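You operate a simulated robot arm through the tools that you are given. There is no shell and no other tool.

You run a simulated two-armed robot. Do the job below in one go: nothing can be reset, and whatever is moved stays where it is left.

JOB
Finish weighing the order on the slip.
Fine: 100 g weight on the green plate, the dial adds the rest; sweets into the scoop pan till the display shows LEVEL; lock the beam last. Where these are worked on the way, their far stop is far enough and under half their travel is too little: beam lock.

It is judged by the outcome, as a careful person would: the job done as asked, and still so three seconds after it is handed in. It fails if anything else is knocked over, pushed out of place, dropped, spilled or broken.

ROBOT AND FRAMES
Two 7-joint arms with fingered hands on one trunk that stands fixed in place. Base frame: the origin is at the foot of the trunk, x ahead of it, y to its left, z up. Readings come in m, rad, newtons and seconds.
The left shoulder is at [0.014, 0.162, 1.244], the right one opposite. Payload 4 kg a hand.
The tool frame of a hand sits at the grasp point between the pads (the TCP): z along the fingers, y along the line on which they close. The tips reach 0.036 m beyond it. Largest opening 0.124 m; the body of the gripper starts 0.042 m behind the TCP. The gripper is a hand of 4 fingers: y runs from the thumb to the fingers, the wrist lies at [-0.015, -0.099, -0.189] in the tool frame, and closing takes about 1.5 s.
Orientation is told as [roll, pitch, yaw] about the base's x, y, z axes, in that order, counted from this pose: with the fingers straight down and the wrist toward the robot, the tool's x, y and z point along [0, 1, 0], [1, 0, 0] and [0, 0, -1] of the base frame.

CONTROLS
- The arms move only by the tool jog_arm. It takes "left_steps", "right_steps" or both (then of equal length, played together; a hand with none holds still); each is a list of rows, each a list of 6 numbers: the shift along the tool's x, y, z in m, then the turn, a rotation vector about the tool's x, y, z in rad. In form: [[dx, dy, dz, ax, ay, az], ...]. A call has 1 to 20 rows; each row shifts and turns the commanded pose from where the row before left it, along the tool's axes as they then stand. "left_claw" and "right_claw" are, for a hand that has rows, the finger opening in m, from 0 to 0.124, set as the call begins (left out, the last holds). Each row takes 0.2 s and may step no farther than 0.05 m and 0.15 rad from the row before; otherwise, or with a gripper value out of range, the whole call is refused. Where a pose cannot be reached the arm comes as near as it can. A force on the tool above 40 N (or 10 N above the force at the start of the call, whichever is more), or a blocked arm, ends the call early, and 0.2 s more pass. The fingers move at their own pace (about 0.045 m/s each) and stop on an object; they squeeze with about 33 N. The grip force told is the motor's: it shows also when the fingers shut on nothing. Time passes only in rows, and 0.2 s behind the last, so rows that do not move let the fingers close. The reply holds the time, the measured pose of the TCP, the force on the tool along the base axes, the opening and the grip force, in the units named above and with some noise, with the torque about the TCP (base axes, N m) and any sound that the robot's microphone picked up.
- Cameras (640 x 400 px; columns grow to the right, rows downward): "scene" is now at [0.0668, -0.0564, 1.5054]; the picture's right is [-0.54, -0.84, 0.01], its down [-0.20, 0.12, -0.97] and it looks along [0.82, -0.53, -0.23] (base axes); focal length 328 px, centre (320, 200). "left" rides on the left gripper at [-0.075, -0.086, -0.123] in its tool frame; the picture's right is [-0.70, -0.34, 0.63], its down [0.64, -0.68, 0.35] and it looks along [0.32, 0.65, 0.69] (tool axes); focal length 275 px, centre (320, 200). "right" rides on the right gripper at [0.075, -0.086, -0.123] in its tool frame; the picture's right is [-0.70, 0.34, -0.63], its down [-0.64, -0.68, 0.34] and it looks along [-0.32, 0.65, 0.69] (tool axes); focal length 275 px, centre (320, 200). There is no depth. A picture from a camera that has moved, and an enlarged one, comes with that camera's place and axes in the base frame and with its lens. The place of the scene camera against the robot may be out by one fixed shift of up to 0.012 m in any direction.
- grab_frame(camera): a new picture of that camera. It takes no simulated time.
- move_column(by): slides the trunk up (or, below 0, down) by that many m; the arms and the scene camera ride with it, the base frame stays. It gives what a move gives, with no picture.
- move_fingers(index, middle, ring, thumb_bend, thumb_turn, hand): sets how far each is bent, from 0 (flat) to 1 (curled in); at 0.3 the hand is open as for a grip, at 0.7 the pads meet at the TCP. One left out holds its place. A second passes; each finger stops where it meets its share of the squeeze, and holds until it gets a number again. A gripper value or a shape takes the hand back. It gives what a move gives, with no picture; readings hold the bend of each and the force on the fingers (four entries, about 0 where the hand has none), thumb and palm. thumb_turn goes from beside the hand (0) to across from the fingers (1), as for a grip.
- grasp_type(shape, hand): the hand has 4 fingers and takes this shape, open, in about a second: jaw (thumb against the fingers, like two jaws); tri (thumb and two fingers); tip (a fingertip pinch); poke (one finger out to press); point (the index stretched); flat (the hand flat); cup (the hand cupped); fist (a fist). The gripper value then closes the fingers along that shape, each until it touches; the sizes above hold for jaw. It gives what a move gives, with no picture.
- turn_head(pan, tilt): turns the head with the scene camera to pan (to the left, within 1.501 rad either way) and tilt (down, from -0.506 to 1.204), counted from straight ahead of the robot. It gives what a move gives.
- zoom(camera, box): a new picture of the part [left, top, right, bottom] of that camera's present view, enlarged. It takes no simulated time.
- close_job(): hands the job in; it is judged then, once.

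Places have to be worked out from the pictures, the camera data and where the tool is seen. Open the grippers and draw the arms clear of the work before you hand the job in, unless the task says otherwise.

The tools are called as a command line: name --argument value ..., lists and objects as JSON in quotes. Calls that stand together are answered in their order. jog_arm: Moves the arms, as the interface text tells. Its arguments: {"type":"object","properties":{"left_steps":{"type":"array"},"left_claw":{"type":"number"},"right_steps":{"type":"array"},"right_claw":{"type":"number"}},"required":[]} The other tools are called the same way: move_column (by) slides the trunk up or down; grasp_type (shape, hand) gives the hand a shape; move_fingers (index, middle, ring, thumb_bend, thumb_turn, hand) moves the fingers one by one; turn_head (pan, tilt) turns the head that bears the scene camera; grab_frame (camera) takes a picture; zoom (camera, box) takes an enlarged picture of a part of a camera's view; close_job () hands the job in.

At the start:

```text
time_s: 0.0
left_eef_pos: [0.6224, -0.1121, 1.3597]
left_orientation: [0.001, 0.0, -0.001]
left_force: [0.7, 0.3, 0.5]
left_moment: [0.02, 0.02, -0.01]
left_finger_gap: 0.1236
left_grasp_force: 0.1
left_shape: jaw
left_bend: [0.3, 0.3, 0.3, 0.3, 0.98]
left_finger forces: [0.0, 0.1, 0.0, 0.0, 0.0, 0.0]
right_eef_pos: [0.4803, -0.5468, 1.4546]
right_orientation: [0.0, 0.0, 0.002]
right_force: [-0.5, 0.2, -0.6]
right_moment: [0.03, 0.0, -0.01]
right_finger_gap: 0.1239
right_grasp_force: 0.0
right_shape: jaw
right_bend: [0.3, 0.3, 0.3, 0.3, 0.98]
right_finger forces: [0.0, 0.0, 0.0, 0.1, 0.0, 0.0]
trunk travel left (down, up): [-0.4, 0.078]
head pan, tilt: [-0.572, 0.222]
```

scene: 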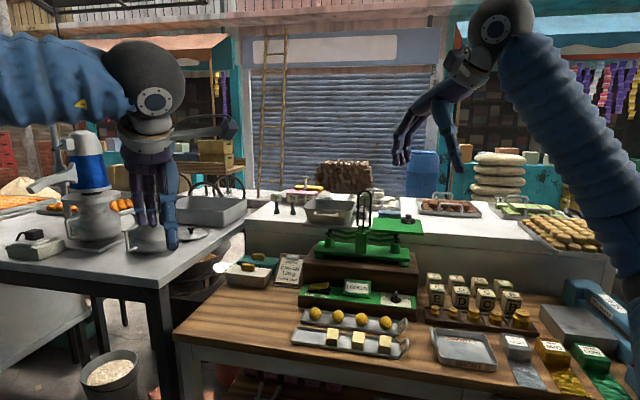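
right: 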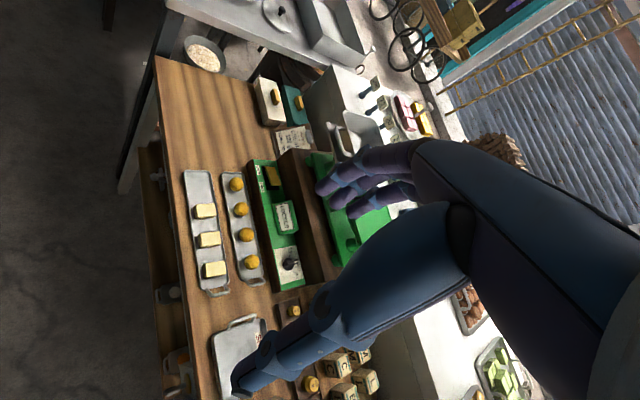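
left: 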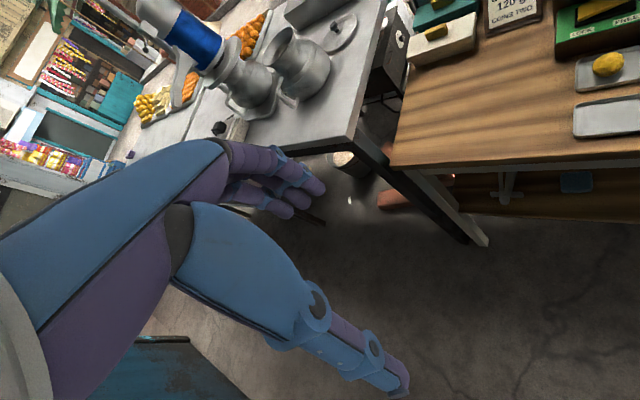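

The scene shows a green balance with a display, sweets on trays, weights, and an order slip. I'll zoom in to read the details.

zoom --camera "scene" --box '[220, 180, 430, 311]'

zoom --camera "scene" --box '[280, 260, 420, 348]'

zoom --camera "scene" --box '[400, 250, 640, 400]'

zoom --camera "scene" --box '[230, 240, 320, 296]'

```text
3.05 times, centred on (325, 246) of scene
camera zoom: at [0.0668, -0.0564, 1.5054], right [-0.54, -0.84, 0.01], down [-0.2, 0.12, -0.97], along [0.82, -0.53, -0.23], focal length 1000 px, centre (305, 61)
```

zoom: 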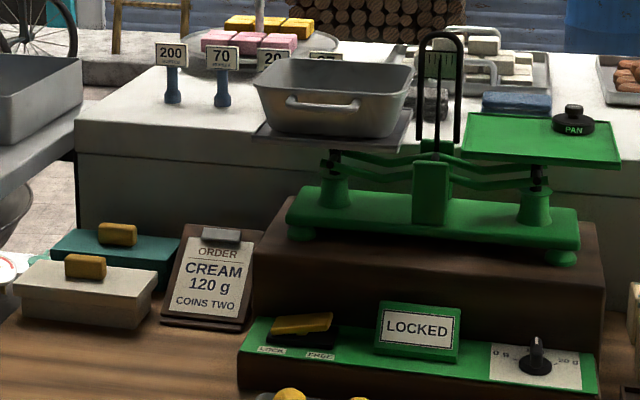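

```text
4.55 times, centred on (350, 304) of scene
camera zoom: at [0.0668, -0.0564, 1.5054], right [-0.54, -0.84, 0.01], down [-0.2, 0.12, -0.97], along [0.82, -0.53, -0.23], focal length 1492 px, centre (184, -273)
```

zoom: 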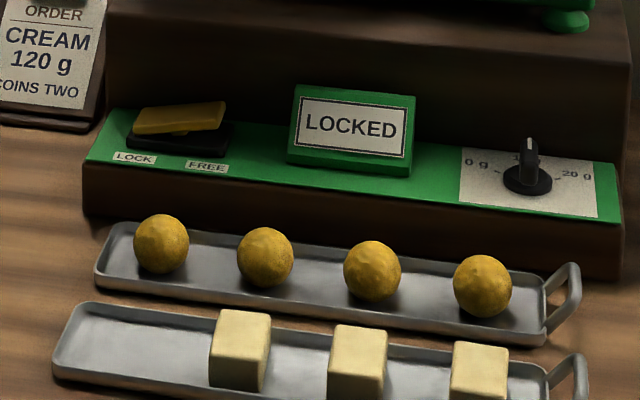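

```text
2.67 times, centred on (520, 325) of scene
camera zoom: at [0.0668, -0.0564, 1.5054], right [-0.54, -0.84, 0.01], down [-0.2, 0.12, -0.97], along [0.82, -0.53, -0.23], focal length 875 px, centre (-213, -133)
```

zoom: 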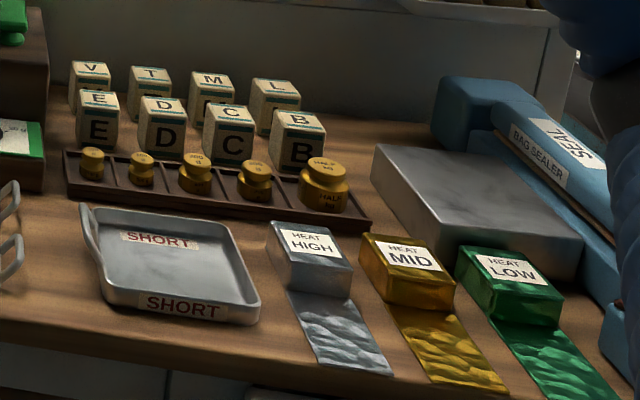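

```text
7.11 times, centred on (275, 268) of scene
camera zoom: at [0.0668, -0.0564, 1.5054], right [-0.54, -0.84, 0.01], down [-0.2, 0.12, -0.97], along [0.82, -0.53, -0.23], focal length 2334 px, centre (640, -284)
```

zoom: 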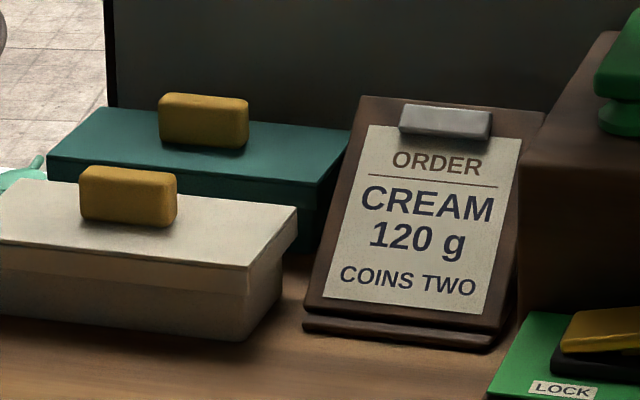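

The slip says CREAM 120 g: 100 g weight, dial 20 g, cream cubes in the pan. I'll aim the head at the work centre for finer pictures and compare with the hand camera.

turn_head --pan -0.72 --tilt 0.45

zoom --camera "right" --box '[150, 60, 470, 260]'

zoom --camera "right" --box '[160, 140, 400, 290]'

grab_frame --camera "scene"

```text
time_s: 0.8
left_eef_pos: [0.622, -0.113, 1.359]
left_orientation: [0.0, -0.001, 0.0]
left_force: [0.6, -0.2, -0.3]
left_moment: [0.01, -0.02, 0.01]
left_finger_gap: 0.1236
left_grasp_force: 0.0
left_shape: jaw
left_bend: [0.3, 0.3, 0.3, 0.3, 0.98]
left_finger forces: [0.0, 0.1, 0.1, 0.0, 0.1, 0.0]
right_eef_pos: [0.4799, -0.546, 1.4534]
right_orientation: [-0.001, 0.001, 0.002]
right_force: [-0.6, -0.1, 0.7]
right_moment: [0.02, -0.03, -0.03]
right_finger_gap: 0.1238
right_grasp_force: 0.0
right_shape: jaw
right_bend: [0.3, 0.3, 0.3, 0.3, 0.98]
right_finger forces: [0.0, 0.0, 0.1, 0.0, 0.0, 0.0]
trunk travel left (down, up): [-0.4, 0.078]
head pan, tilt: [-0.721, 0.45]
```

```text
2.00 times, centred on (310, 160) of right
camera zoom: at [0.3949, -0.4718, 1.5774], right [0.34, -0.7, 0.63], down [-0.68, -0.65, -0.34], along [0.65, -0.32, -0.69], focal length 551 px, centre (340, 280)
```

zoom: 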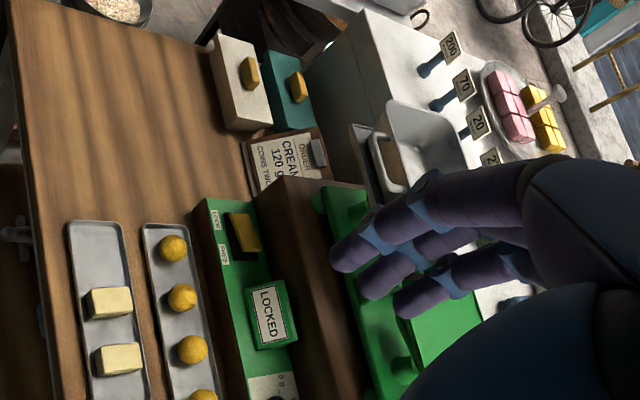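

```text
2.67 times, centred on (280, 215) of right
camera zoom: at [0.3949, -0.4718, 1.5774], right [0.34, -0.7, 0.63], down [-0.68, -0.65, -0.34], along [0.65, -0.32, -0.69], focal length 734 px, centre (427, 160)
```

zoom: 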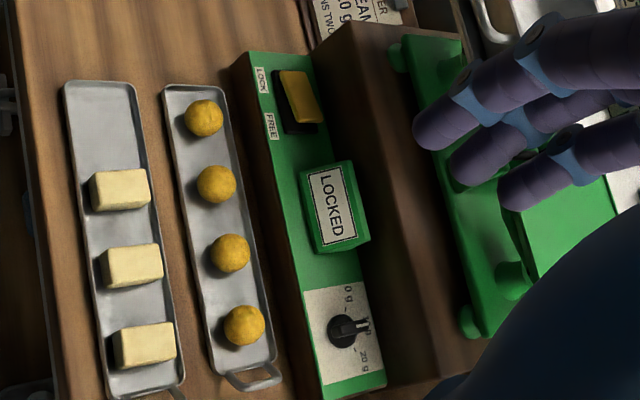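

```text
taken
camera scene: at [0.0572, -0.0665, 1.4844], right [-0.66, -0.75, 0.01], down [-0.34, 0.29, -0.9], along [0.67, -0.59, -0.45], focal length 328 px, centre (320, 200)
```

scene: 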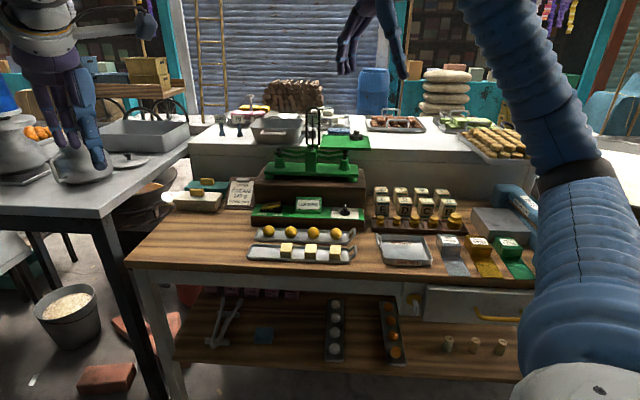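

I'll zoom into the new scene view to measure the balance, controls and weights accurately.

zoom --camera "scene" --box '[220, 100, 380, 200]'

zoom --camera "scene" --box '[230, 180, 390, 280]'

zoom --camera "scene" --box '[360, 180, 520, 280]'

zoom --camera "right" --box '[300, 80, 460, 180]'

zoom --camera "right" --box '[200, 280, 400, 400]'

```text
4.00 times, centred on (300, 150) of scene
camera zoom: at [0.0572, -0.0665, 1.4844], right [-0.66, -0.75, 0.01], down [-0.34, 0.29, -0.9], along [0.67, -0.59, -0.45], focal length 1313 px, centre (400, 400)
```

zoom: 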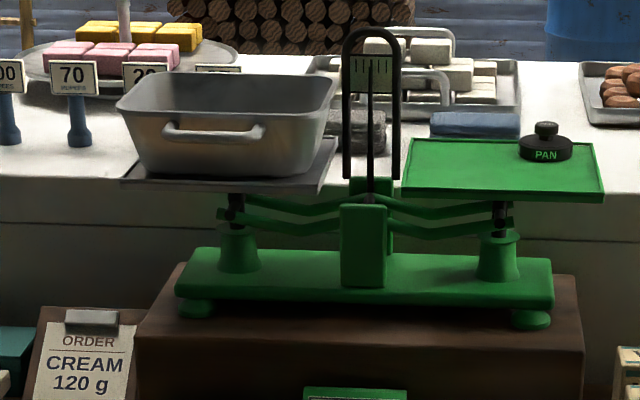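

```text
4.00 times, centred on (310, 230) of scene
camera zoom: at [0.0572, -0.0665, 1.4844], right [-0.66, -0.75, 0.01], down [-0.34, 0.29, -0.9], along [0.67, -0.59, -0.45], focal length 1313 px, centre (360, 80)
```

zoom: 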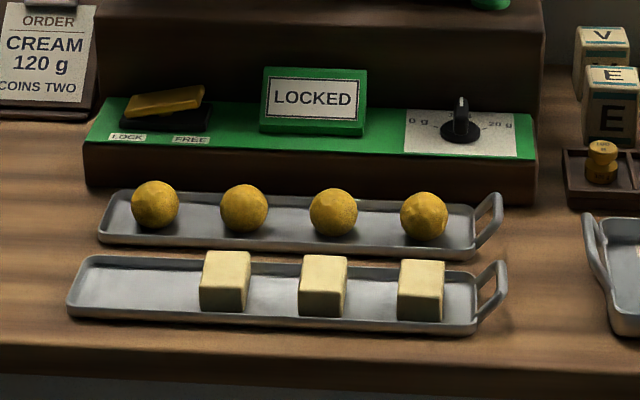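

```text
4.00 times, centred on (440, 230) of scene
camera zoom: at [0.0572, -0.0665, 1.4844], right [-0.66, -0.75, 0.01], down [-0.34, 0.29, -0.9], along [0.67, -0.59, -0.45], focal length 1313 px, centre (-160, 80)
```

zoom: 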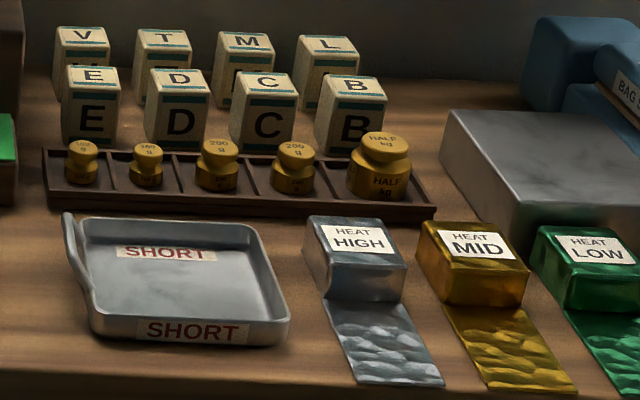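

```text
4.00 times, centred on (380, 130) of right
camera zoom: at [0.3949, -0.4718, 1.5774], right [0.34, -0.7, 0.63], down [-0.68, -0.65, -0.34], along [0.65, -0.32, -0.69], focal length 1101 px, centre (80, 480)
```

zoom: 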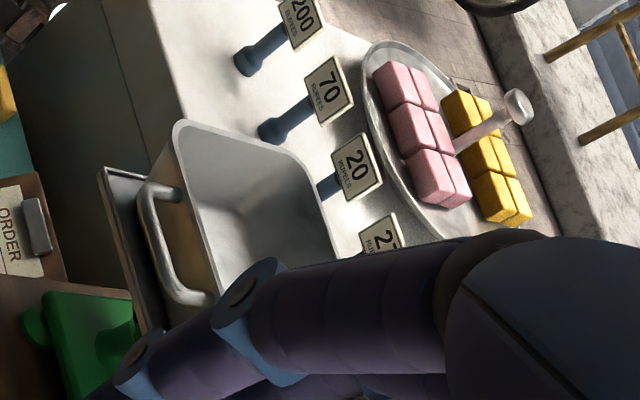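

```text
3.20 times, centred on (300, 340) of right
camera zoom: at [0.3949, -0.4718, 1.5774], right [0.34, -0.7, 0.63], down [-0.68, -0.65, -0.34], along [0.65, -0.32, -0.69], focal length 881 px, centre (384, -248)
```

zoom: 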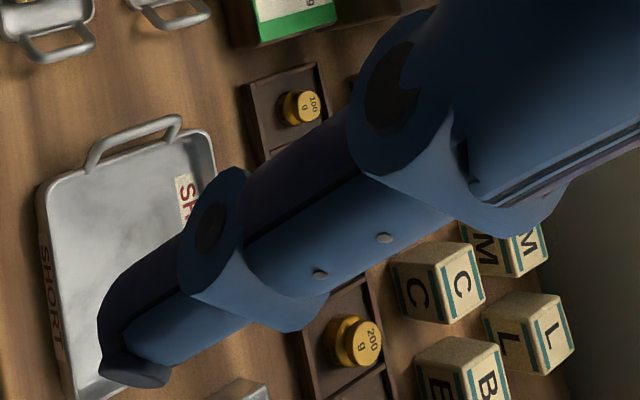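

The pan seems empty, the 100 g weight is the leftmost in the rack (~[0.66,-0.87,0.93]), and the whole table is turned about -41°. I'll yaw the right hand to match and look with its camera.

jog_arm --right_steps '[[0, 0, 0, 0, 0, 0.144], [0, 0, 0, 0, 0, 0.144], [0, 0, 0, 0, 0, 0.144], [0, 0, 0, 0, 0, 0.144], [0, 0, 0, 0, 0, 0.144], [0, 0, 0, 0, 0, 0]]'

grab_frame --camera "right"

grab_frame --camera "scene"

```text
time_s: 2.1
left_eef_pos: [0.6178, -0.1098, 1.3634]
left_orientation: [-0.003, -0.005, 0.002]
left_force: [-0.9, 0.6, 0.7]
left_moment: [-0.05, -0.07, -0.03]
left_finger_gap: 0.1237
left_grasp_force: 0.1
left_shape: jaw
left_bend: [0.3, 0.3, 0.3, 0.3, 0.98]
left_finger forces: [0.1, 0.0, 0.0, 0.0, 0.1, 0.0]
right_eef_pos: [0.4753, -0.5447, 1.4581]
right_orientation: [0.002, -0.003, -0.721]
right_force: [-1.0, 0.4, 0.5]
right_moment: [-0.04, -0.09, 0.01]
right_finger_gap: 0.1235
right_grasp_force: 0.0
right_shape: jaw
right_bend: [0.3, 0.3, 0.3, 0.3, 0.98]
right_finger forces: [0.1, 0.0, 0.1, 0.1, 0.1, 0.1]
trunk travel left (down, up): [-0.4, 0.078]
head pan, tilt: [-0.721, 0.45]
```

```text
taken
camera right: at [0.4605, -0.4316, 1.5805], right [-0.21, -0.74, 0.63], down [-0.94, -0.04, -0.35], along [0.28, -0.67, -0.69], focal length 275 px, centre (320, 200)
```

right: 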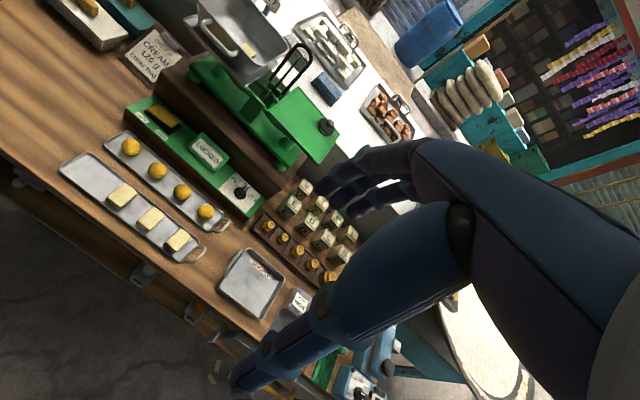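

```text
taken
camera scene: at [0.0518, -0.065, 1.4851], right [-0.66, -0.75, 0.01], down [-0.34, 0.29, -0.9], along [0.67, -0.59, -0.44], focal length 328 px, centre (320, 200)
```

scene: 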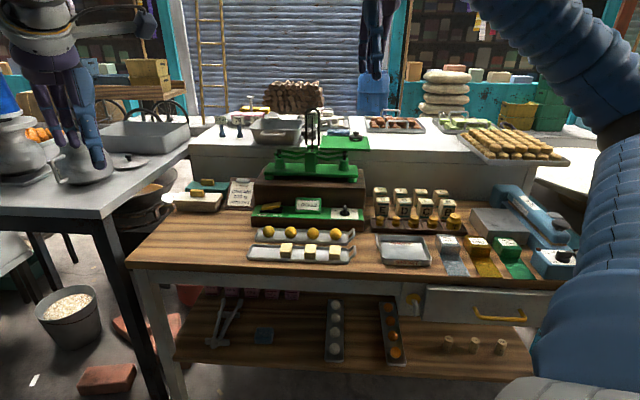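

There is something cream in the pan already. Zooming into the clear view now seen from the right camera.

zoom --camera "right" --box '[180, 0, 340, 100]'

zoom --camera "right" --box '[100, 80, 260, 180]'

zoom --camera "right" --box '[50, 120, 230, 270]'

zoom --camera "right" --box '[220, 170, 360, 290]'

```text
4.00 times, centred on (260, 50) of right
camera zoom: at [0.4605, -0.4316, 1.5805], right [-0.21, -0.74, 0.63], down [-0.94, -0.04, -0.35], along [0.28, -0.67, -0.69], focal length 1101 px, centre (560, 800)
```

zoom: 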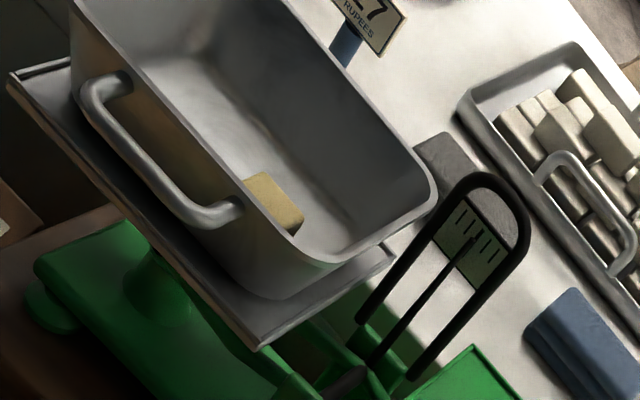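

```text
4.00 times, centred on (180, 130) of right
camera zoom: at [0.4605, -0.4316, 1.5805], right [-0.21, -0.74, 0.63], down [-0.94, -0.04, -0.35], along [0.28, -0.67, -0.69], focal length 1101 px, centre (880, 480)
```

zoom: 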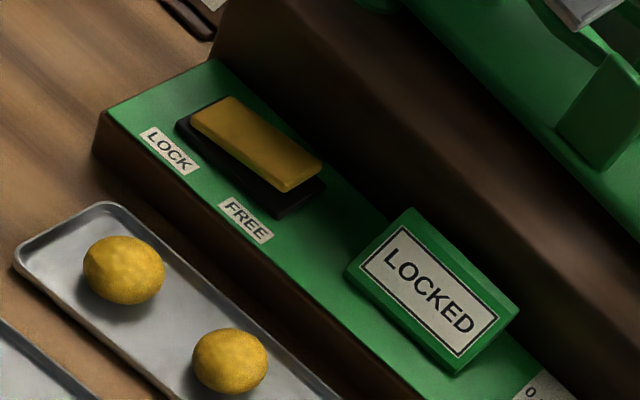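

```text
2.67 times, centred on (140, 195) of right
camera zoom: at [0.4605, -0.4316, 1.5805], right [-0.21, -0.74, 0.63], down [-0.94, -0.04, -0.35], along [0.28, -0.67, -0.69], focal length 734 px, centre (800, 213)
```

zoom: 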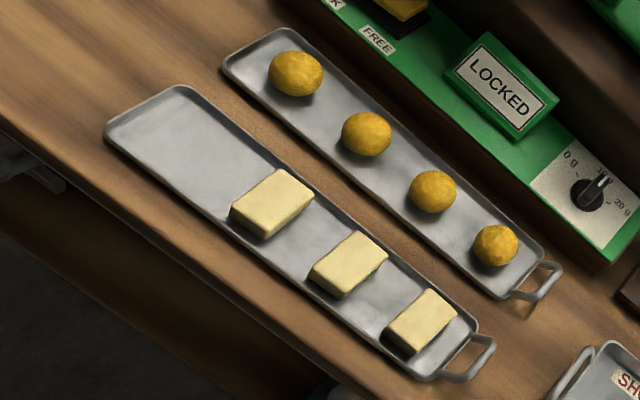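

```text
3.33 times, centred on (290, 230) of right
camera zoom: at [0.4605, -0.4316, 1.5805], right [-0.21, -0.74, 0.63], down [-0.94, -0.04, -0.35], along [0.28, -0.67, -0.69], focal length 918 px, centre (420, 100)
```

zoom: 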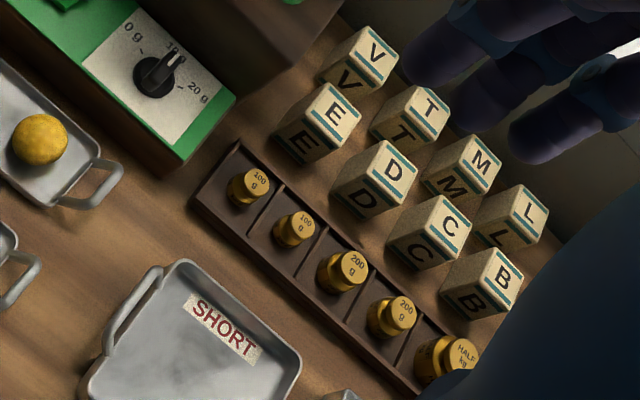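

Geometry so far (table frame turned -45°, F away from robot, R rightward): panel top z≈0.962 at F≈1.01, rocker FREE end ≈(R -0.19,F 1.044,z 0.99), dial ≈(R 0.03,F 1.037), pan rim z≈1.233 centre (R -0.205,F 1.155), plate z≈1.167 near edge F 1.11. The pan and plate are far, so I'll test the reach in clear air with the fingers tilted forward.

jog_arm --right_steps '[[0, 0, 0, -0.15, 0, 0], [0, 0, 0, -0.15, 0, 0], [0, 0, 0, -0.15, 0, 0], [0, 0, 0, -0.15, 0, 0], [0, 0, 0, -0.15, 0, 0], [0, 0, 0, -0.15, 0, 0], [0, 0, 0, -0.15, 0, 0], [0, 0, 0, 0, 0, 0]]'

grab_frame --camera "right"

grab_frame --camera "scene"

```text
time_s: 4.0
left_eef_pos: [0.6222, -0.1131, 1.3604]
left_orientation: [-0.001, 0.0, -0.001]
left_force: [1.3, -0.1, 0.0]
left_moment: [0.0, 0.04, 0.0]
left_finger_gap: 0.1237
left_grasp_force: 0.1
left_shape: jaw
left_bend: [0.3, 0.3, 0.3, 0.3, 0.98]
left_finger forces: [0.0, 0.0, 0.0, 0.1, 0.1, 0.1]
right_eef_pos: [0.4808, -0.5464, 1.4537]
right_orientation: [-0.002, -1.05, -0.715]
right_force: [0.4, 0.5, 0.3]
right_moment: [-0.01, -0.02, -0.02]
right_finger_gap: 0.1239
right_grasp_force: 0.0
right_shape: jaw
right_bend: [0.3, 0.3, 0.3, 0.3, 0.98]
right_finger forces: [0.1, 0.0, 0.1, 0.1, 0.1, 0.0]
trunk travel left (down, up): [-0.4, 0.078]
head pan, tilt: [-0.721, 0.45]
```

```text
taken
camera right: at [0.4184, -0.3922, 1.4412], right [-0.75, -0.27, 0.61], down [-0.45, -0.46, -0.76], along [0.49, -0.84, 0.22], focal length 275 px, centre (320, 200)
```

right: 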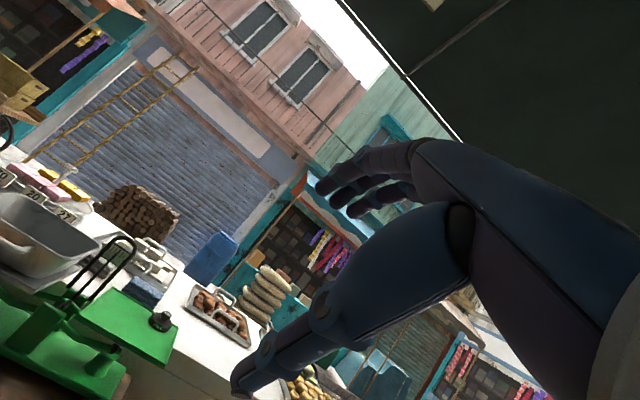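

```text
taken
camera scene: at [0.0577, -0.0664, 1.4843], right [-0.66, -0.75, 0.01], down [-0.34, 0.29, -0.89], along [0.67, -0.59, -0.45], focal length 328 px, centre (320, 200)
```

scene: 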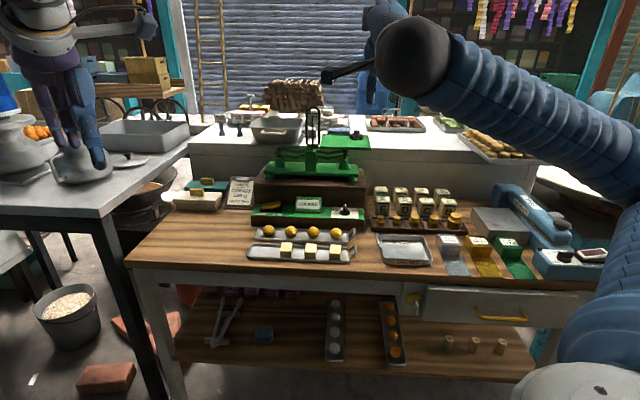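

The tilt works. I'll extend forward at this height (z≈1.45, above the arch at ~1.29) to learn the real reach.

jog_arm --right_steps '[[0, 0.0249, 0.0434, 0, 0, 0], [0, 0.0249, 0.0434, 0, 0, 0], [0, 0.0249, 0.0434, 0, 0, 0], [0, 0.0249, 0.0434, 0, 0, 0], [0, 0.0249, 0.0434, 0, 0, 0], [0, 0.0249, 0.0434, 0, 0, 0], [0, 0.0249, 0.0434, 0, 0, 0], [0, 0.0249, 0.0434, 0, 0, 0], [0, 0.0249, 0.0434, 0, 0, 0], [0, 0, 0, 0, 0, 0], [0, 0, 0, 0, 0, 0]]'

grab_frame --camera "scene"

```text
time_s: 6.3
left_eef_pos: [0.6223, -0.1115, 1.3592]
left_orientation: [-0.001, 0.001, 0.001]
left_force: [-0.6, -0.3, -0.5]
left_moment: [-0.02, 0.01, -0.01]
left_finger_gap: 0.1237
left_grasp_force: 0.0
left_shape: jaw
left_bend: [0.3, 0.3, 0.3, 0.3, 0.98]
left_finger forces: [0.0, 0.0, 0.1, 0.1, 0.0, 0.1]
right_eef_pos: [0.822, -0.8415, 1.4555]
right_orientation: [-0.002, -1.048, -0.715]
right_force: [0.3, 0.6, 0.3]
right_moment: [-0.02, 0.01, 0.01]
right_finger_gap: 0.1239
right_grasp_force: 0.1
right_shape: jaw
right_bend: [0.3, 0.3, 0.3, 0.3, 0.98]
right_finger forces: [0.0, 0.0, 0.0, 0.0, 0.1, 0.1]
trunk travel left (down, up): [-0.4, 0.078]
head pan, tilt: [-0.721, 0.45]
```

```text
taken
camera scene: at [0.0578, -0.0664, 1.4843], right [-0.66, -0.75, 0.01], down [-0.34, 0.29, -0.89], along [0.67, -0.59, -0.45], focal length 328 px, centre (320, 200)
```

scene: 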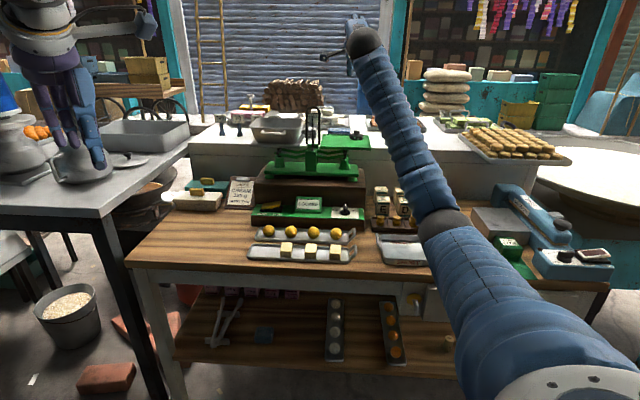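

The arm reached F 1.176 easily. I'll push the reach test 0.1 m farther to learn its limit.

jog_arm --right_steps '[[0, 0.0249, 0.0434, 0, 0, 0], [0, 0.0249, 0.0434, 0, 0, 0], [0, 0.0249, 0.0434, 0, 0, 0], [0, 0, 0, 0, 0, 0], [0, 0, 0, 0, 0, 0]]'

```text
time_s: 7.5
left_eef_pos: [0.6216, -0.1104, 1.3593]
left_orientation: [0.0, 0.0, 0.001]
left_force: [1.2, 0.1, 0.2]
left_moment: [0.03, 0.01, 0.0]
left_finger_gap: 0.1237
left_grasp_force: 0.0
left_shape: jaw
left_bend: [0.3, 0.3, 0.3, 0.3, 0.98]
left_finger forces: [0.0, 0.0, 0.0, 0.1, 0.1, 0.0]
right_eef_pos: [0.9337, -0.9436, 1.4554]
right_orientation: [-0.004, -1.048, -0.716]
right_force: [0.6, 0.5, -0.6]
right_moment: [-0.01, -0.01, 0.01]
right_finger_gap: 0.124
right_grasp_force: 0.0
right_shape: jaw
right_bend: [0.3, 0.3, 0.3, 0.3, 0.98]
right_finger forces: [0.1, 0.0, 0.0, 0.0, 0.0, 0.0]
trunk travel left (down, up): [-0.4, 0.078]
head pan, tilt: [-0.721, 0.45]
```

Full reach is available even out to F 1.33, so vertical-tool work at pan and plate is feasible. I'll retract, bring the tool vertical with yaw -45°, and look at the weights closely.

jog_arm --right_steps '[[0, -0.0249, -0.0434, 0, 0, 0], [0, -0.0249, -0.0434, 0, 0, 0], [0, -0.0249, -0.0434, 0, 0, 0], [0, -0.0249, -0.0434, 0, 0, 0], [0, -0.0249, -0.0434, 0, 0, 0], [0, -0.0249, -0.0434, 0, 0, 0], [0, -0.0249, -0.0434, 0, 0, 0], [0, -0.0249, -0.0434, 0, 0, 0], [0, -0.0249, -0.0434, 0, 0, 0], [0, 0, 0, 0.15, 0, 0], [0, 0, 0, 0.15, 0, 0], [0, 0, 0, 0.15, 0, 0], [0, 0, 0, 0.15, 0, 0], [0, 0, 0, 0.15, 0, 0], [0, 0, 0, 0.15, 0, 0], [0, 0, 0, 0.15, 0, 0], [0, 0, 0, 0, 0, 0.07], [0, 0, 0, 0, 0, 0]]'

```text
time_s: 11.3
left_eef_pos: [0.6209, -0.1122, 1.3611]
left_orientation: [-0.001, 0.0, 0.001]
left_force: [0.1, 0.0, 0.0]
left_moment: [0.03, 0.02, 0.01]
left_finger_gap: 0.1238
left_grasp_force: 0.1
left_shape: jaw
left_bend: [0.3, 0.3, 0.3, 0.3, 0.98]
left_finger forces: [0.0, 0.0, 0.0, 0.0, 0.0, 0.0]
right_eef_pos: [0.5933, -0.644, 1.4535]
right_orientation: [-0.001, -0.002, -0.788]
right_force: [-0.5, 1.2, -0.1]
right_moment: [0.02, -0.05, -0.01]
right_finger_gap: 0.124
right_grasp_force: 0.0
right_shape: jaw
right_bend: [0.3, 0.3, 0.3, 0.3, 0.98]
right_finger forces: [0.1, 0.0, 0.0, 0.0, 0.1, 0.0]
trunk travel left (down, up): [-0.4, 0.078]
head pan, tilt: [-0.721, 0.45]
```

Tool is now aligned with the table axes. Descending to a viewing pose in front of the weights (TCP ≈ R 0.105, F 0.905, z 1.09).

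jog_arm --right_steps '[[-0.00875, 0.0035, 0.045, 0, 0, 0], [-0.00875, 0.0035, 0.045, 0, 0, 0], [-0.00875, 0.0035, 0.045, 0, 0, 0], [-0.00875, 0.0035, 0.045, 0, 0, 0], [-0.00875, 0.0035, 0.045, 0, 0, 0], [-0.00875, 0.0035, 0.045, 0, 0, 0], [-0.00875, 0.0035, 0.045, 0, 0, 0], [-0.00875, 0.0035, 0.045, 0, 0, 0], [0, 0, 0, 0, 0, 0]]'

grab_frame --camera "right"

grab_frame --camera "scene"

```text
time_s: 13.3
left_eef_pos: [0.6208, -0.1113, 1.3599]
left_orientation: [0.002, 0.0, -0.001]
left_force: [-0.1, 0.7, 0.6]
left_moment: [0.03, 0.0, -0.02]
left_finger_gap: 0.1239
left_grasp_force: 0.0
left_shape: jaw
left_bend: [0.3, 0.3, 0.3, 0.3, 0.98]
left_finger forces: [0.0, 0.0, 0.0, 0.1, 0.1, 0.1]
right_eef_pos: [0.5622, -0.715, 1.095]
right_orientation: [-0.002, 0.001, -0.79]
right_force: [-0.6, 0.7, 1.0]
right_moment: [0.0, 0.0, -0.01]
right_finger_gap: 0.124
right_grasp_force: 0.2
right_shape: jaw
right_bend: [0.3, 0.3, 0.3, 0.3, 0.98]
right_finger forces: [0.1, 0.1, 0.1, 0.0, 0.0, 0.0]
trunk travel left (down, up): [-0.4, 0.078]
head pan, tilt: [-0.721, 0.45]
```

```text
taken
camera right: at [0.5563, -0.6003, 1.2173], right [-0.26, -0.73, 0.64], down [-0.94, 0.03, -0.35], along [0.23, -0.68, -0.69], focal length 275 px, centre (320, 200)
```

right: 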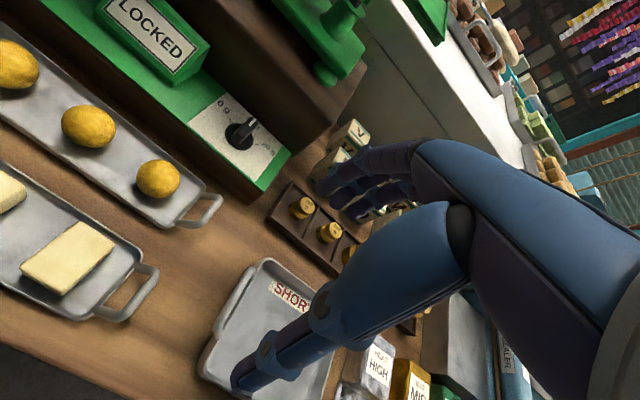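

```text
taken
camera scene: at [0.0572, -0.0659, 1.4845], right [-0.66, -0.75, 0.01], down [-0.34, 0.29, -0.9], along [0.67, -0.59, -0.45], focal length 328 px, centre (320, 200)
```

scene: 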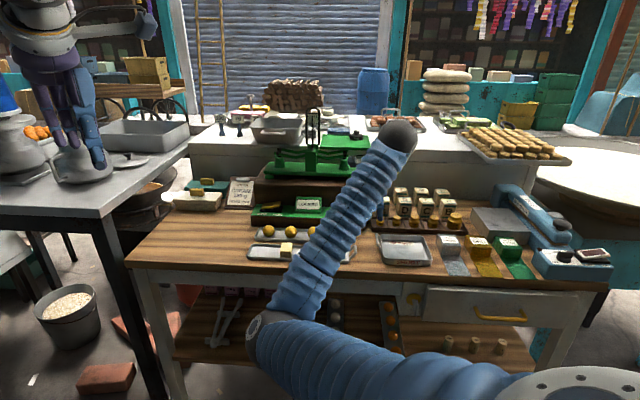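

The elbow hangs in front of the table; I'll keep watch on that. Zooming the right camera for weights and dial.

zoom --camera "right" --box '[260, 110, 420, 280]'

zoom --camera "right" --box '[190, 80, 300, 180]'

```text
2.35 times, centred on (340, 195) of right
camera zoom: at [0.5563, -0.6003, 1.2173], right [-0.26, -0.73, 0.64], down [-0.94, 0.03, -0.35], along [0.23, -0.68, -0.69], focal length 648 px, centre (273, 212)
```

zoom: 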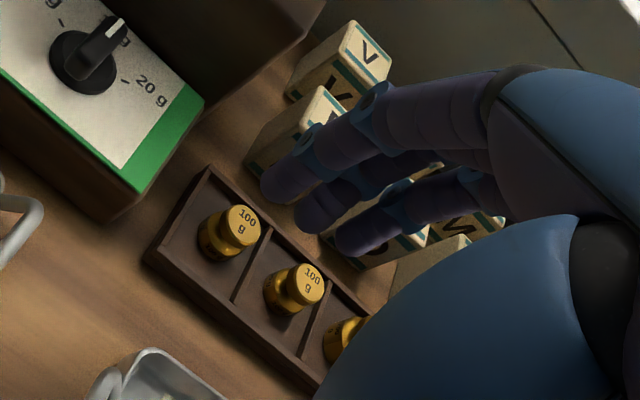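

```text
4.00 times, centred on (245, 130) of right
camera zoom: at [0.5563, -0.6003, 1.2173], right [-0.26, -0.73, 0.64], down [-0.94, 0.03, -0.35], along [0.23, -0.68, -0.69], focal length 1101 px, centre (620, 480)
```

zoom: 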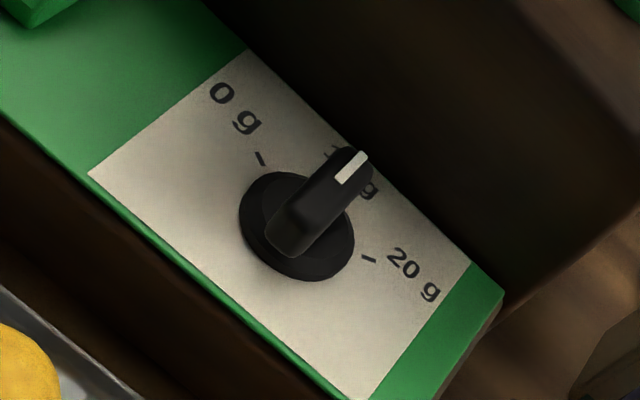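

Clear detail: both leftmost weights read 100 g, the dial points at 10 g with the 20 g tick about 60° clockwise, ridge about 4 cm long and 2 cm high. I'll try the poke shape here and see where the fingertip lies.

grasp_type --shape "poke" --hand "right"

grab_frame --camera "right"

```text
time_s: 14.2
left_eef_pos: [0.6214, -0.1123, 1.3596]
left_orientation: [-0.001, 0.0, 0.0]
left_force: [0.5, -0.6, -0.3]
left_moment: [0.03, 0.0, 0.03]
left_finger_gap: 0.1236
left_grasp_force: 0.0
left_shape: jaw
left_bend: [0.3, 0.3, 0.3, 0.3, 0.98]
left_finger forces: [0.0, 0.0, 0.0, 0.0, 0.1, 0.0]
right_eef_pos: [0.5623, -0.7138, 1.0946]
right_orientation: [-0.003, 0.0, -0.789]
right_force: [-0.2, -0.3, 0.6]
right_moment: [0.03, -0.01, 0.01]
right_finger_gap: 0.0
right_grasp_force: 0.1
right_shape: poke
right_bend: [0.7, 0.7, 0.99, 0.0, 1.0]
right_finger forces: [0.1, 0.0, 0.1, 0.0, 0.0, 0.0]
trunk travel left (down, up): [-0.4, 0.078]
head pan, tilt: [-0.721, 0.45]
```

```text
taken
camera right: at [0.5564, -0.6006, 1.2172], right [-0.26, -0.73, 0.63], down [-0.94, 0.03, -0.34], along [0.23, -0.68, -0.69], focal length 275 px, centre (320, 200)
```

right: 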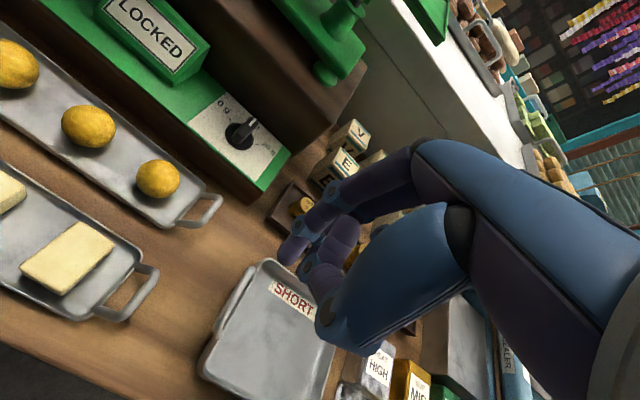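

zoom --camera "right" --box '[240, 140, 440, 360]'

grasp_type --shape "tip" --hand "right"

zoom --camera "right" --box '[200, 100, 440, 380]'

grasp_type --shape "point" --hand "right"

zoom --camera "right" --box '[200, 100, 440, 380]'

```text
1.82 times, centred on (340, 250) of right
camera zoom: at [0.5564, -0.6006, 1.2172], right [-0.26, -0.73, 0.63], down [-0.94, 0.03, -0.34], along [0.23, -0.68, -0.69], focal length 500 px, centre (284, 109)
```

zoom: 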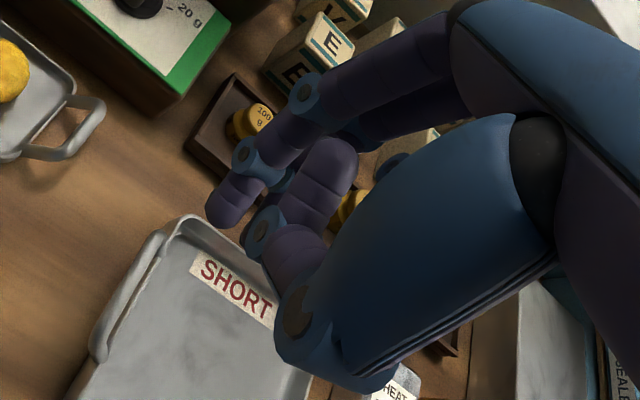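

```text
time_s: 15.2
left_eef_pos: [0.6224, -0.1115, 1.3586]
left_orientation: [0.0, -0.001, -0.001]
left_force: [0.2, 0.6, -0.6]
left_moment: [0.02, 0.02, -0.03]
left_finger_gap: 0.1233
left_grasp_force: 0.1
left_shape: jaw
left_bend: [0.3, 0.3, 0.3, 0.3, 0.98]
left_finger forces: [0.0, 0.0, 0.0, 0.1, 0.1, 0.0]
right_eef_pos: [0.5626, -0.7144, 1.0939]
right_orientation: [-0.001, -0.001, -0.788]
right_force: [1.2, 0.5, -0.1]
right_moment: [-0.03, 0.04, 0.01]
right_finger_gap: 0.1242
right_grasp_force: 0.0
right_shape: tip
right_bend: [0.31, 0.98, 0.99, 0.3, 0.98]
right_finger forces: [0.0, 0.1, 0.0, 0.0, 0.1, 0.0]
trunk travel left (down, up): [-0.4, 0.078]
head pan, tilt: [-0.721, 0.45]
```

```text
1.43 times, centred on (320, 240) of right
camera zoom: at [0.5565, -0.6007, 1.2172], right [-0.26, -0.73, 0.63], down [-0.94, 0.03, -0.34], along [0.23, -0.68, -0.69], focal length 393 px, centre (320, 143)
```

zoom: 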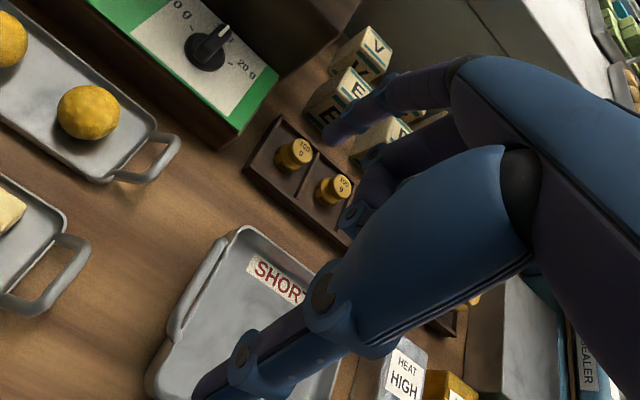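

```text
time_s: 16.1
left_eef_pos: [0.6224, -0.1122, 1.3606]
left_orientation: [0.0, -0.001, 0.001]
left_force: [0.0, 0.6, 0.0]
left_moment: [0.0, 0.0, -0.02]
left_finger_gap: 0.1238
left_grasp_force: 0.1
left_shape: jaw
left_bend: [0.3, 0.3, 0.3, 0.3, 0.98]
left_finger forces: [0.1, 0.0, 0.0, 0.0, 0.1, 0.1]
right_eef_pos: [0.5619, -0.7146, 1.0944]
right_orientation: [-0.002, 0.001, -0.789]
right_force: [-0.7, -0.6, 0.2]
right_moment: [0.02, 0.01, 0.01]
right_finger_gap: 0.1165
right_grasp_force: 0.1
right_shape: point
right_bend: [0.32, 1.0, 1.0, 1.0, 0.89]
right_finger forces: [0.0, 0.0, 0.0, 0.0, 0.1, 0.0]
trunk travel left (down, up): [-0.4, 0.078]
head pan, tilt: [-0.721, 0.45]
```

```text
1.43 times, centred on (320, 240) of right
camera zoom: at [0.5564, -0.6007, 1.2172], right [-0.26, -0.73, 0.63], down [-0.94, 0.03, -0.34], along [0.23, -0.68, -0.69], focal length 393 px, centre (320, 143)
```

zoom: 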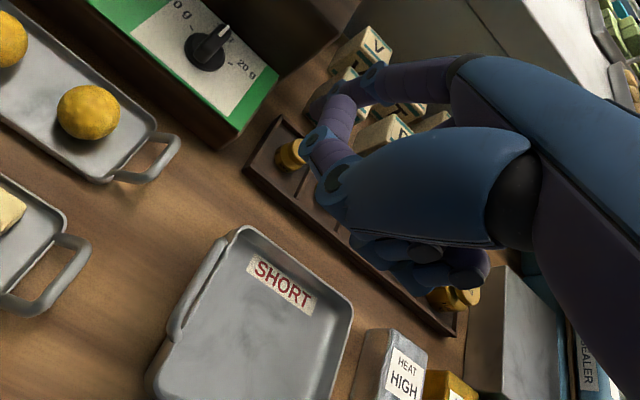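

The tip shape (index and thumb) looks suited to the small weight, cubes and knob. I'll close it in free air to see where the pads meet.

grasp_type --shape "tip" --hand "right"

jog_arm --right_steps '[[0, 0, 0, 0, 0, 0], [0, 0, 0, 0, 0, 0], [0, 0, 0, 0, 0, 0], [0, 0, 0, 0, 0, 0], [0, 0, 0, 0, 0, 0], [0, 0, 0, 0, 0, 0]]' --right_claw 0.045

grab_frame --camera "right"

zoom --camera "right" --box '[240, 140, 440, 340]'

```text
time_s: 16.9
left_eef_pos: [0.6216, -0.1124, 1.3601]
left_orientation: [0.0, 0.001, 0.0]
left_force: [0.5, 0.2, -0.1]
left_moment: [-0.02, 0.0, 0.02]
left_finger_gap: 0.1238
left_grasp_force: 0.1
left_shape: jaw
left_bend: [0.3, 0.3, 0.3, 0.3, 0.98]
left_finger forces: [0.0, 0.0, 0.0, 0.0, 0.0, 0.0]
right_eef_pos: [0.5627, -0.7144, 1.0941]
right_orientation: [0.0, -0.001, -0.789]
right_force: [0.0, -0.3, 0.0]
right_moment: [0.03, -0.05, 0.02]
right_finger_gap: 0.1236
right_grasp_force: 0.1
right_shape: tip
right_bend: [0.31, 0.98, 0.99, 0.3, 0.97]
right_finger forces: [0.0, 0.0, 0.1, 0.0, 0.0, 0.0]
trunk travel left (down, up): [-0.4, 0.078]
head pan, tilt: [-0.721, 0.45]
```

```text
time_s: 18.4
left_eef_pos: [0.6215, -0.1116, 1.3604]
left_orientation: [0.0, 0.0, 0.001]
left_force: [0.1, 0.6, 0.2]
left_moment: [0.0, 0.0, -0.04]
left_finger_gap: 0.1235
left_grasp_force: 0.0
left_shape: jaw
left_bend: [0.3, 0.3, 0.3, 0.3, 0.98]
left_finger forces: [0.1, 0.0, 0.1, 0.0, 0.0, 0.0]
right_eef_pos: [0.5624, -0.7143, 1.0941]
right_orientation: [0.0, 0.0, -0.788]
right_force: [0.1, -0.4, 0.1]
right_moment: [0.01, 0.0, 0.02]
right_finger_gap: 0.0469
right_grasp_force: 0.1
right_shape: tip
right_bend: [0.49, 0.98, 0.99, 0.59, 1.0]
right_finger forces: [0.1, 0.0, 0.0, 0.1, 0.0, 0.0]
trunk travel left (down, up): [-0.4, 0.078]
head pan, tilt: [-0.721, 0.45]
```

```text
taken
camera right: at [0.5564, -0.6006, 1.2172], right [-0.26, -0.73, 0.63], down [-0.94, 0.03, -0.34], along [0.23, -0.68, -0.69], focal length 275 px, centre (320, 200)
```

right: 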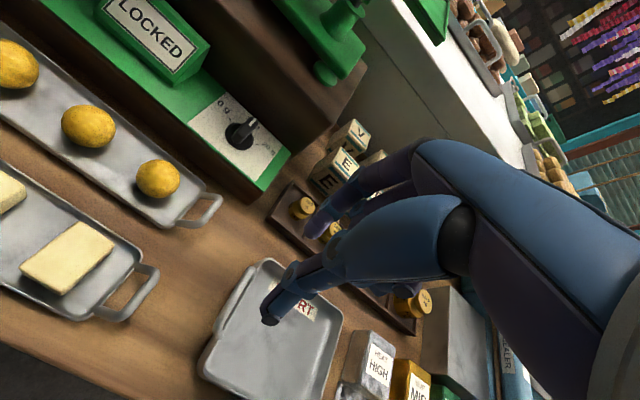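

```text
2.00 times, centred on (340, 240) of right
camera zoom: at [0.5564, -0.6006, 1.2172], right [-0.26, -0.73, 0.63], down [-0.94, 0.03, -0.34], along [0.23, -0.68, -0.69], focal length 551 px, centre (280, 120)
```

zoom: 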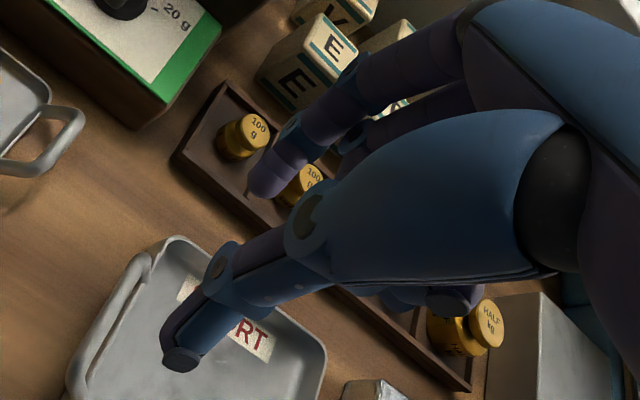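

The pinch meets right at the TCP line. Weight 1 is at about (R 0.138, F 1.043, top z 0.96). I'll move over it at the current height and check the alignment.

jog_arm --right_steps '[[-0.01, 0.035, 0, 0, 0, 0], [-0.01, 0.035, 0, 0, 0, 0], [-0.01, 0.035, 0, 0, 0, 0], [0, 0.035, 0, 0, 0, 0], [0, 0, 0, 0, 0, 0]]'

grab_frame --camera "right"

zoom --camera "right" --box '[220, 160, 420, 360]'

grab_frame --camera "scene"

```text
time_s: 19.6
left_eef_pos: [0.6204, -0.1114, 1.3604]
left_orientation: [-0.001, 0.001, -0.001]
left_force: [0.1, -0.5, 0.3]
left_moment: [-0.07, -0.01, 0.0]
left_finger_gap: 0.1239
left_grasp_force: 0.0
left_shape: jaw
left_bend: [0.3, 0.3, 0.3, 0.3, 0.98]
left_finger forces: [0.0, 0.0, 0.1, 0.1, 0.1, 0.1]
right_eef_pos: [0.6391, -0.8334, 1.094]
right_orientation: [-0.001, 0.0, -0.788]
right_force: [-0.2, -0.5, 0.6]
right_moment: [-0.03, 0.03, 0.02]
right_finger_gap: 0.0467
right_grasp_force: 0.0
right_shape: tip
right_bend: [0.49, 0.98, 0.99, 0.59, 1.0]
right_finger forces: [0.0, 0.1, 0.0, 0.1, 0.0, 0.0]
trunk travel left (down, up): [-0.4, 0.078]
head pan, tilt: [-0.721, 0.45]
```

```text
taken
camera right: at [0.6332, -0.721, 1.2174], right [-0.26, -0.73, 0.63], down [-0.94, 0.03, -0.35], along [0.23, -0.68, -0.69], focal length 275 px, centre (320, 200)
```

right: 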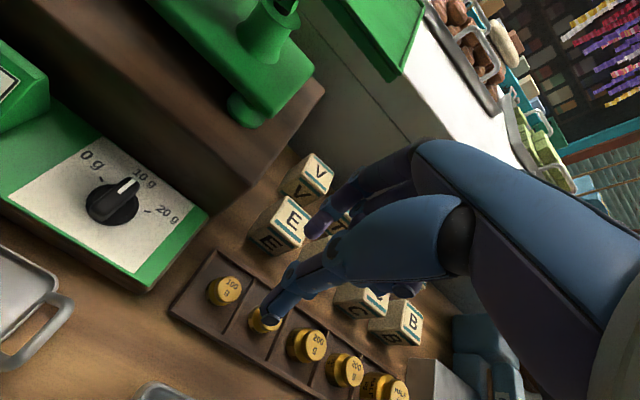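

```text
2.00 times, centred on (320, 260) of right
camera zoom: at [0.6332, -0.721, 1.2174], right [-0.26, -0.73, 0.63], down [-0.94, 0.03, -0.35], along [0.23, -0.68, -0.69], focal length 551 px, centre (320, 80)
```

zoom: 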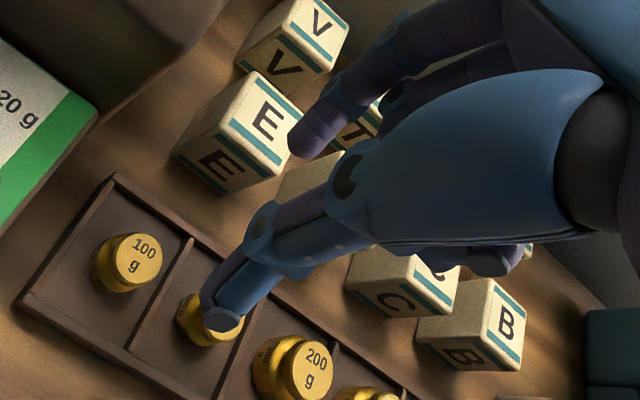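

```text
taken
camera scene: at [0.057, -0.0657, 1.4844], right [-0.66, -0.75, 0.01], down [-0.34, 0.29, -0.9], along [0.67, -0.59, -0.45], focal length 328 px, centre (320, 200)
```

scene: 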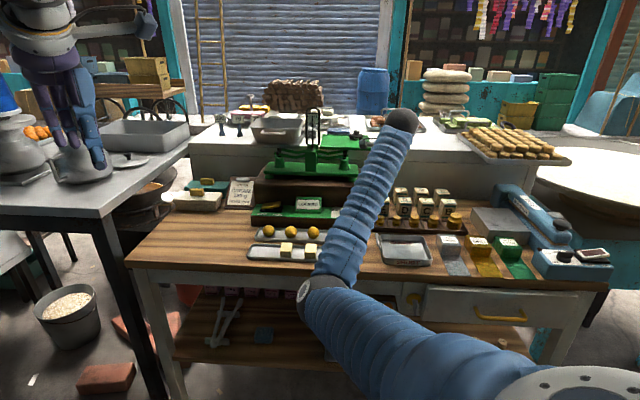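

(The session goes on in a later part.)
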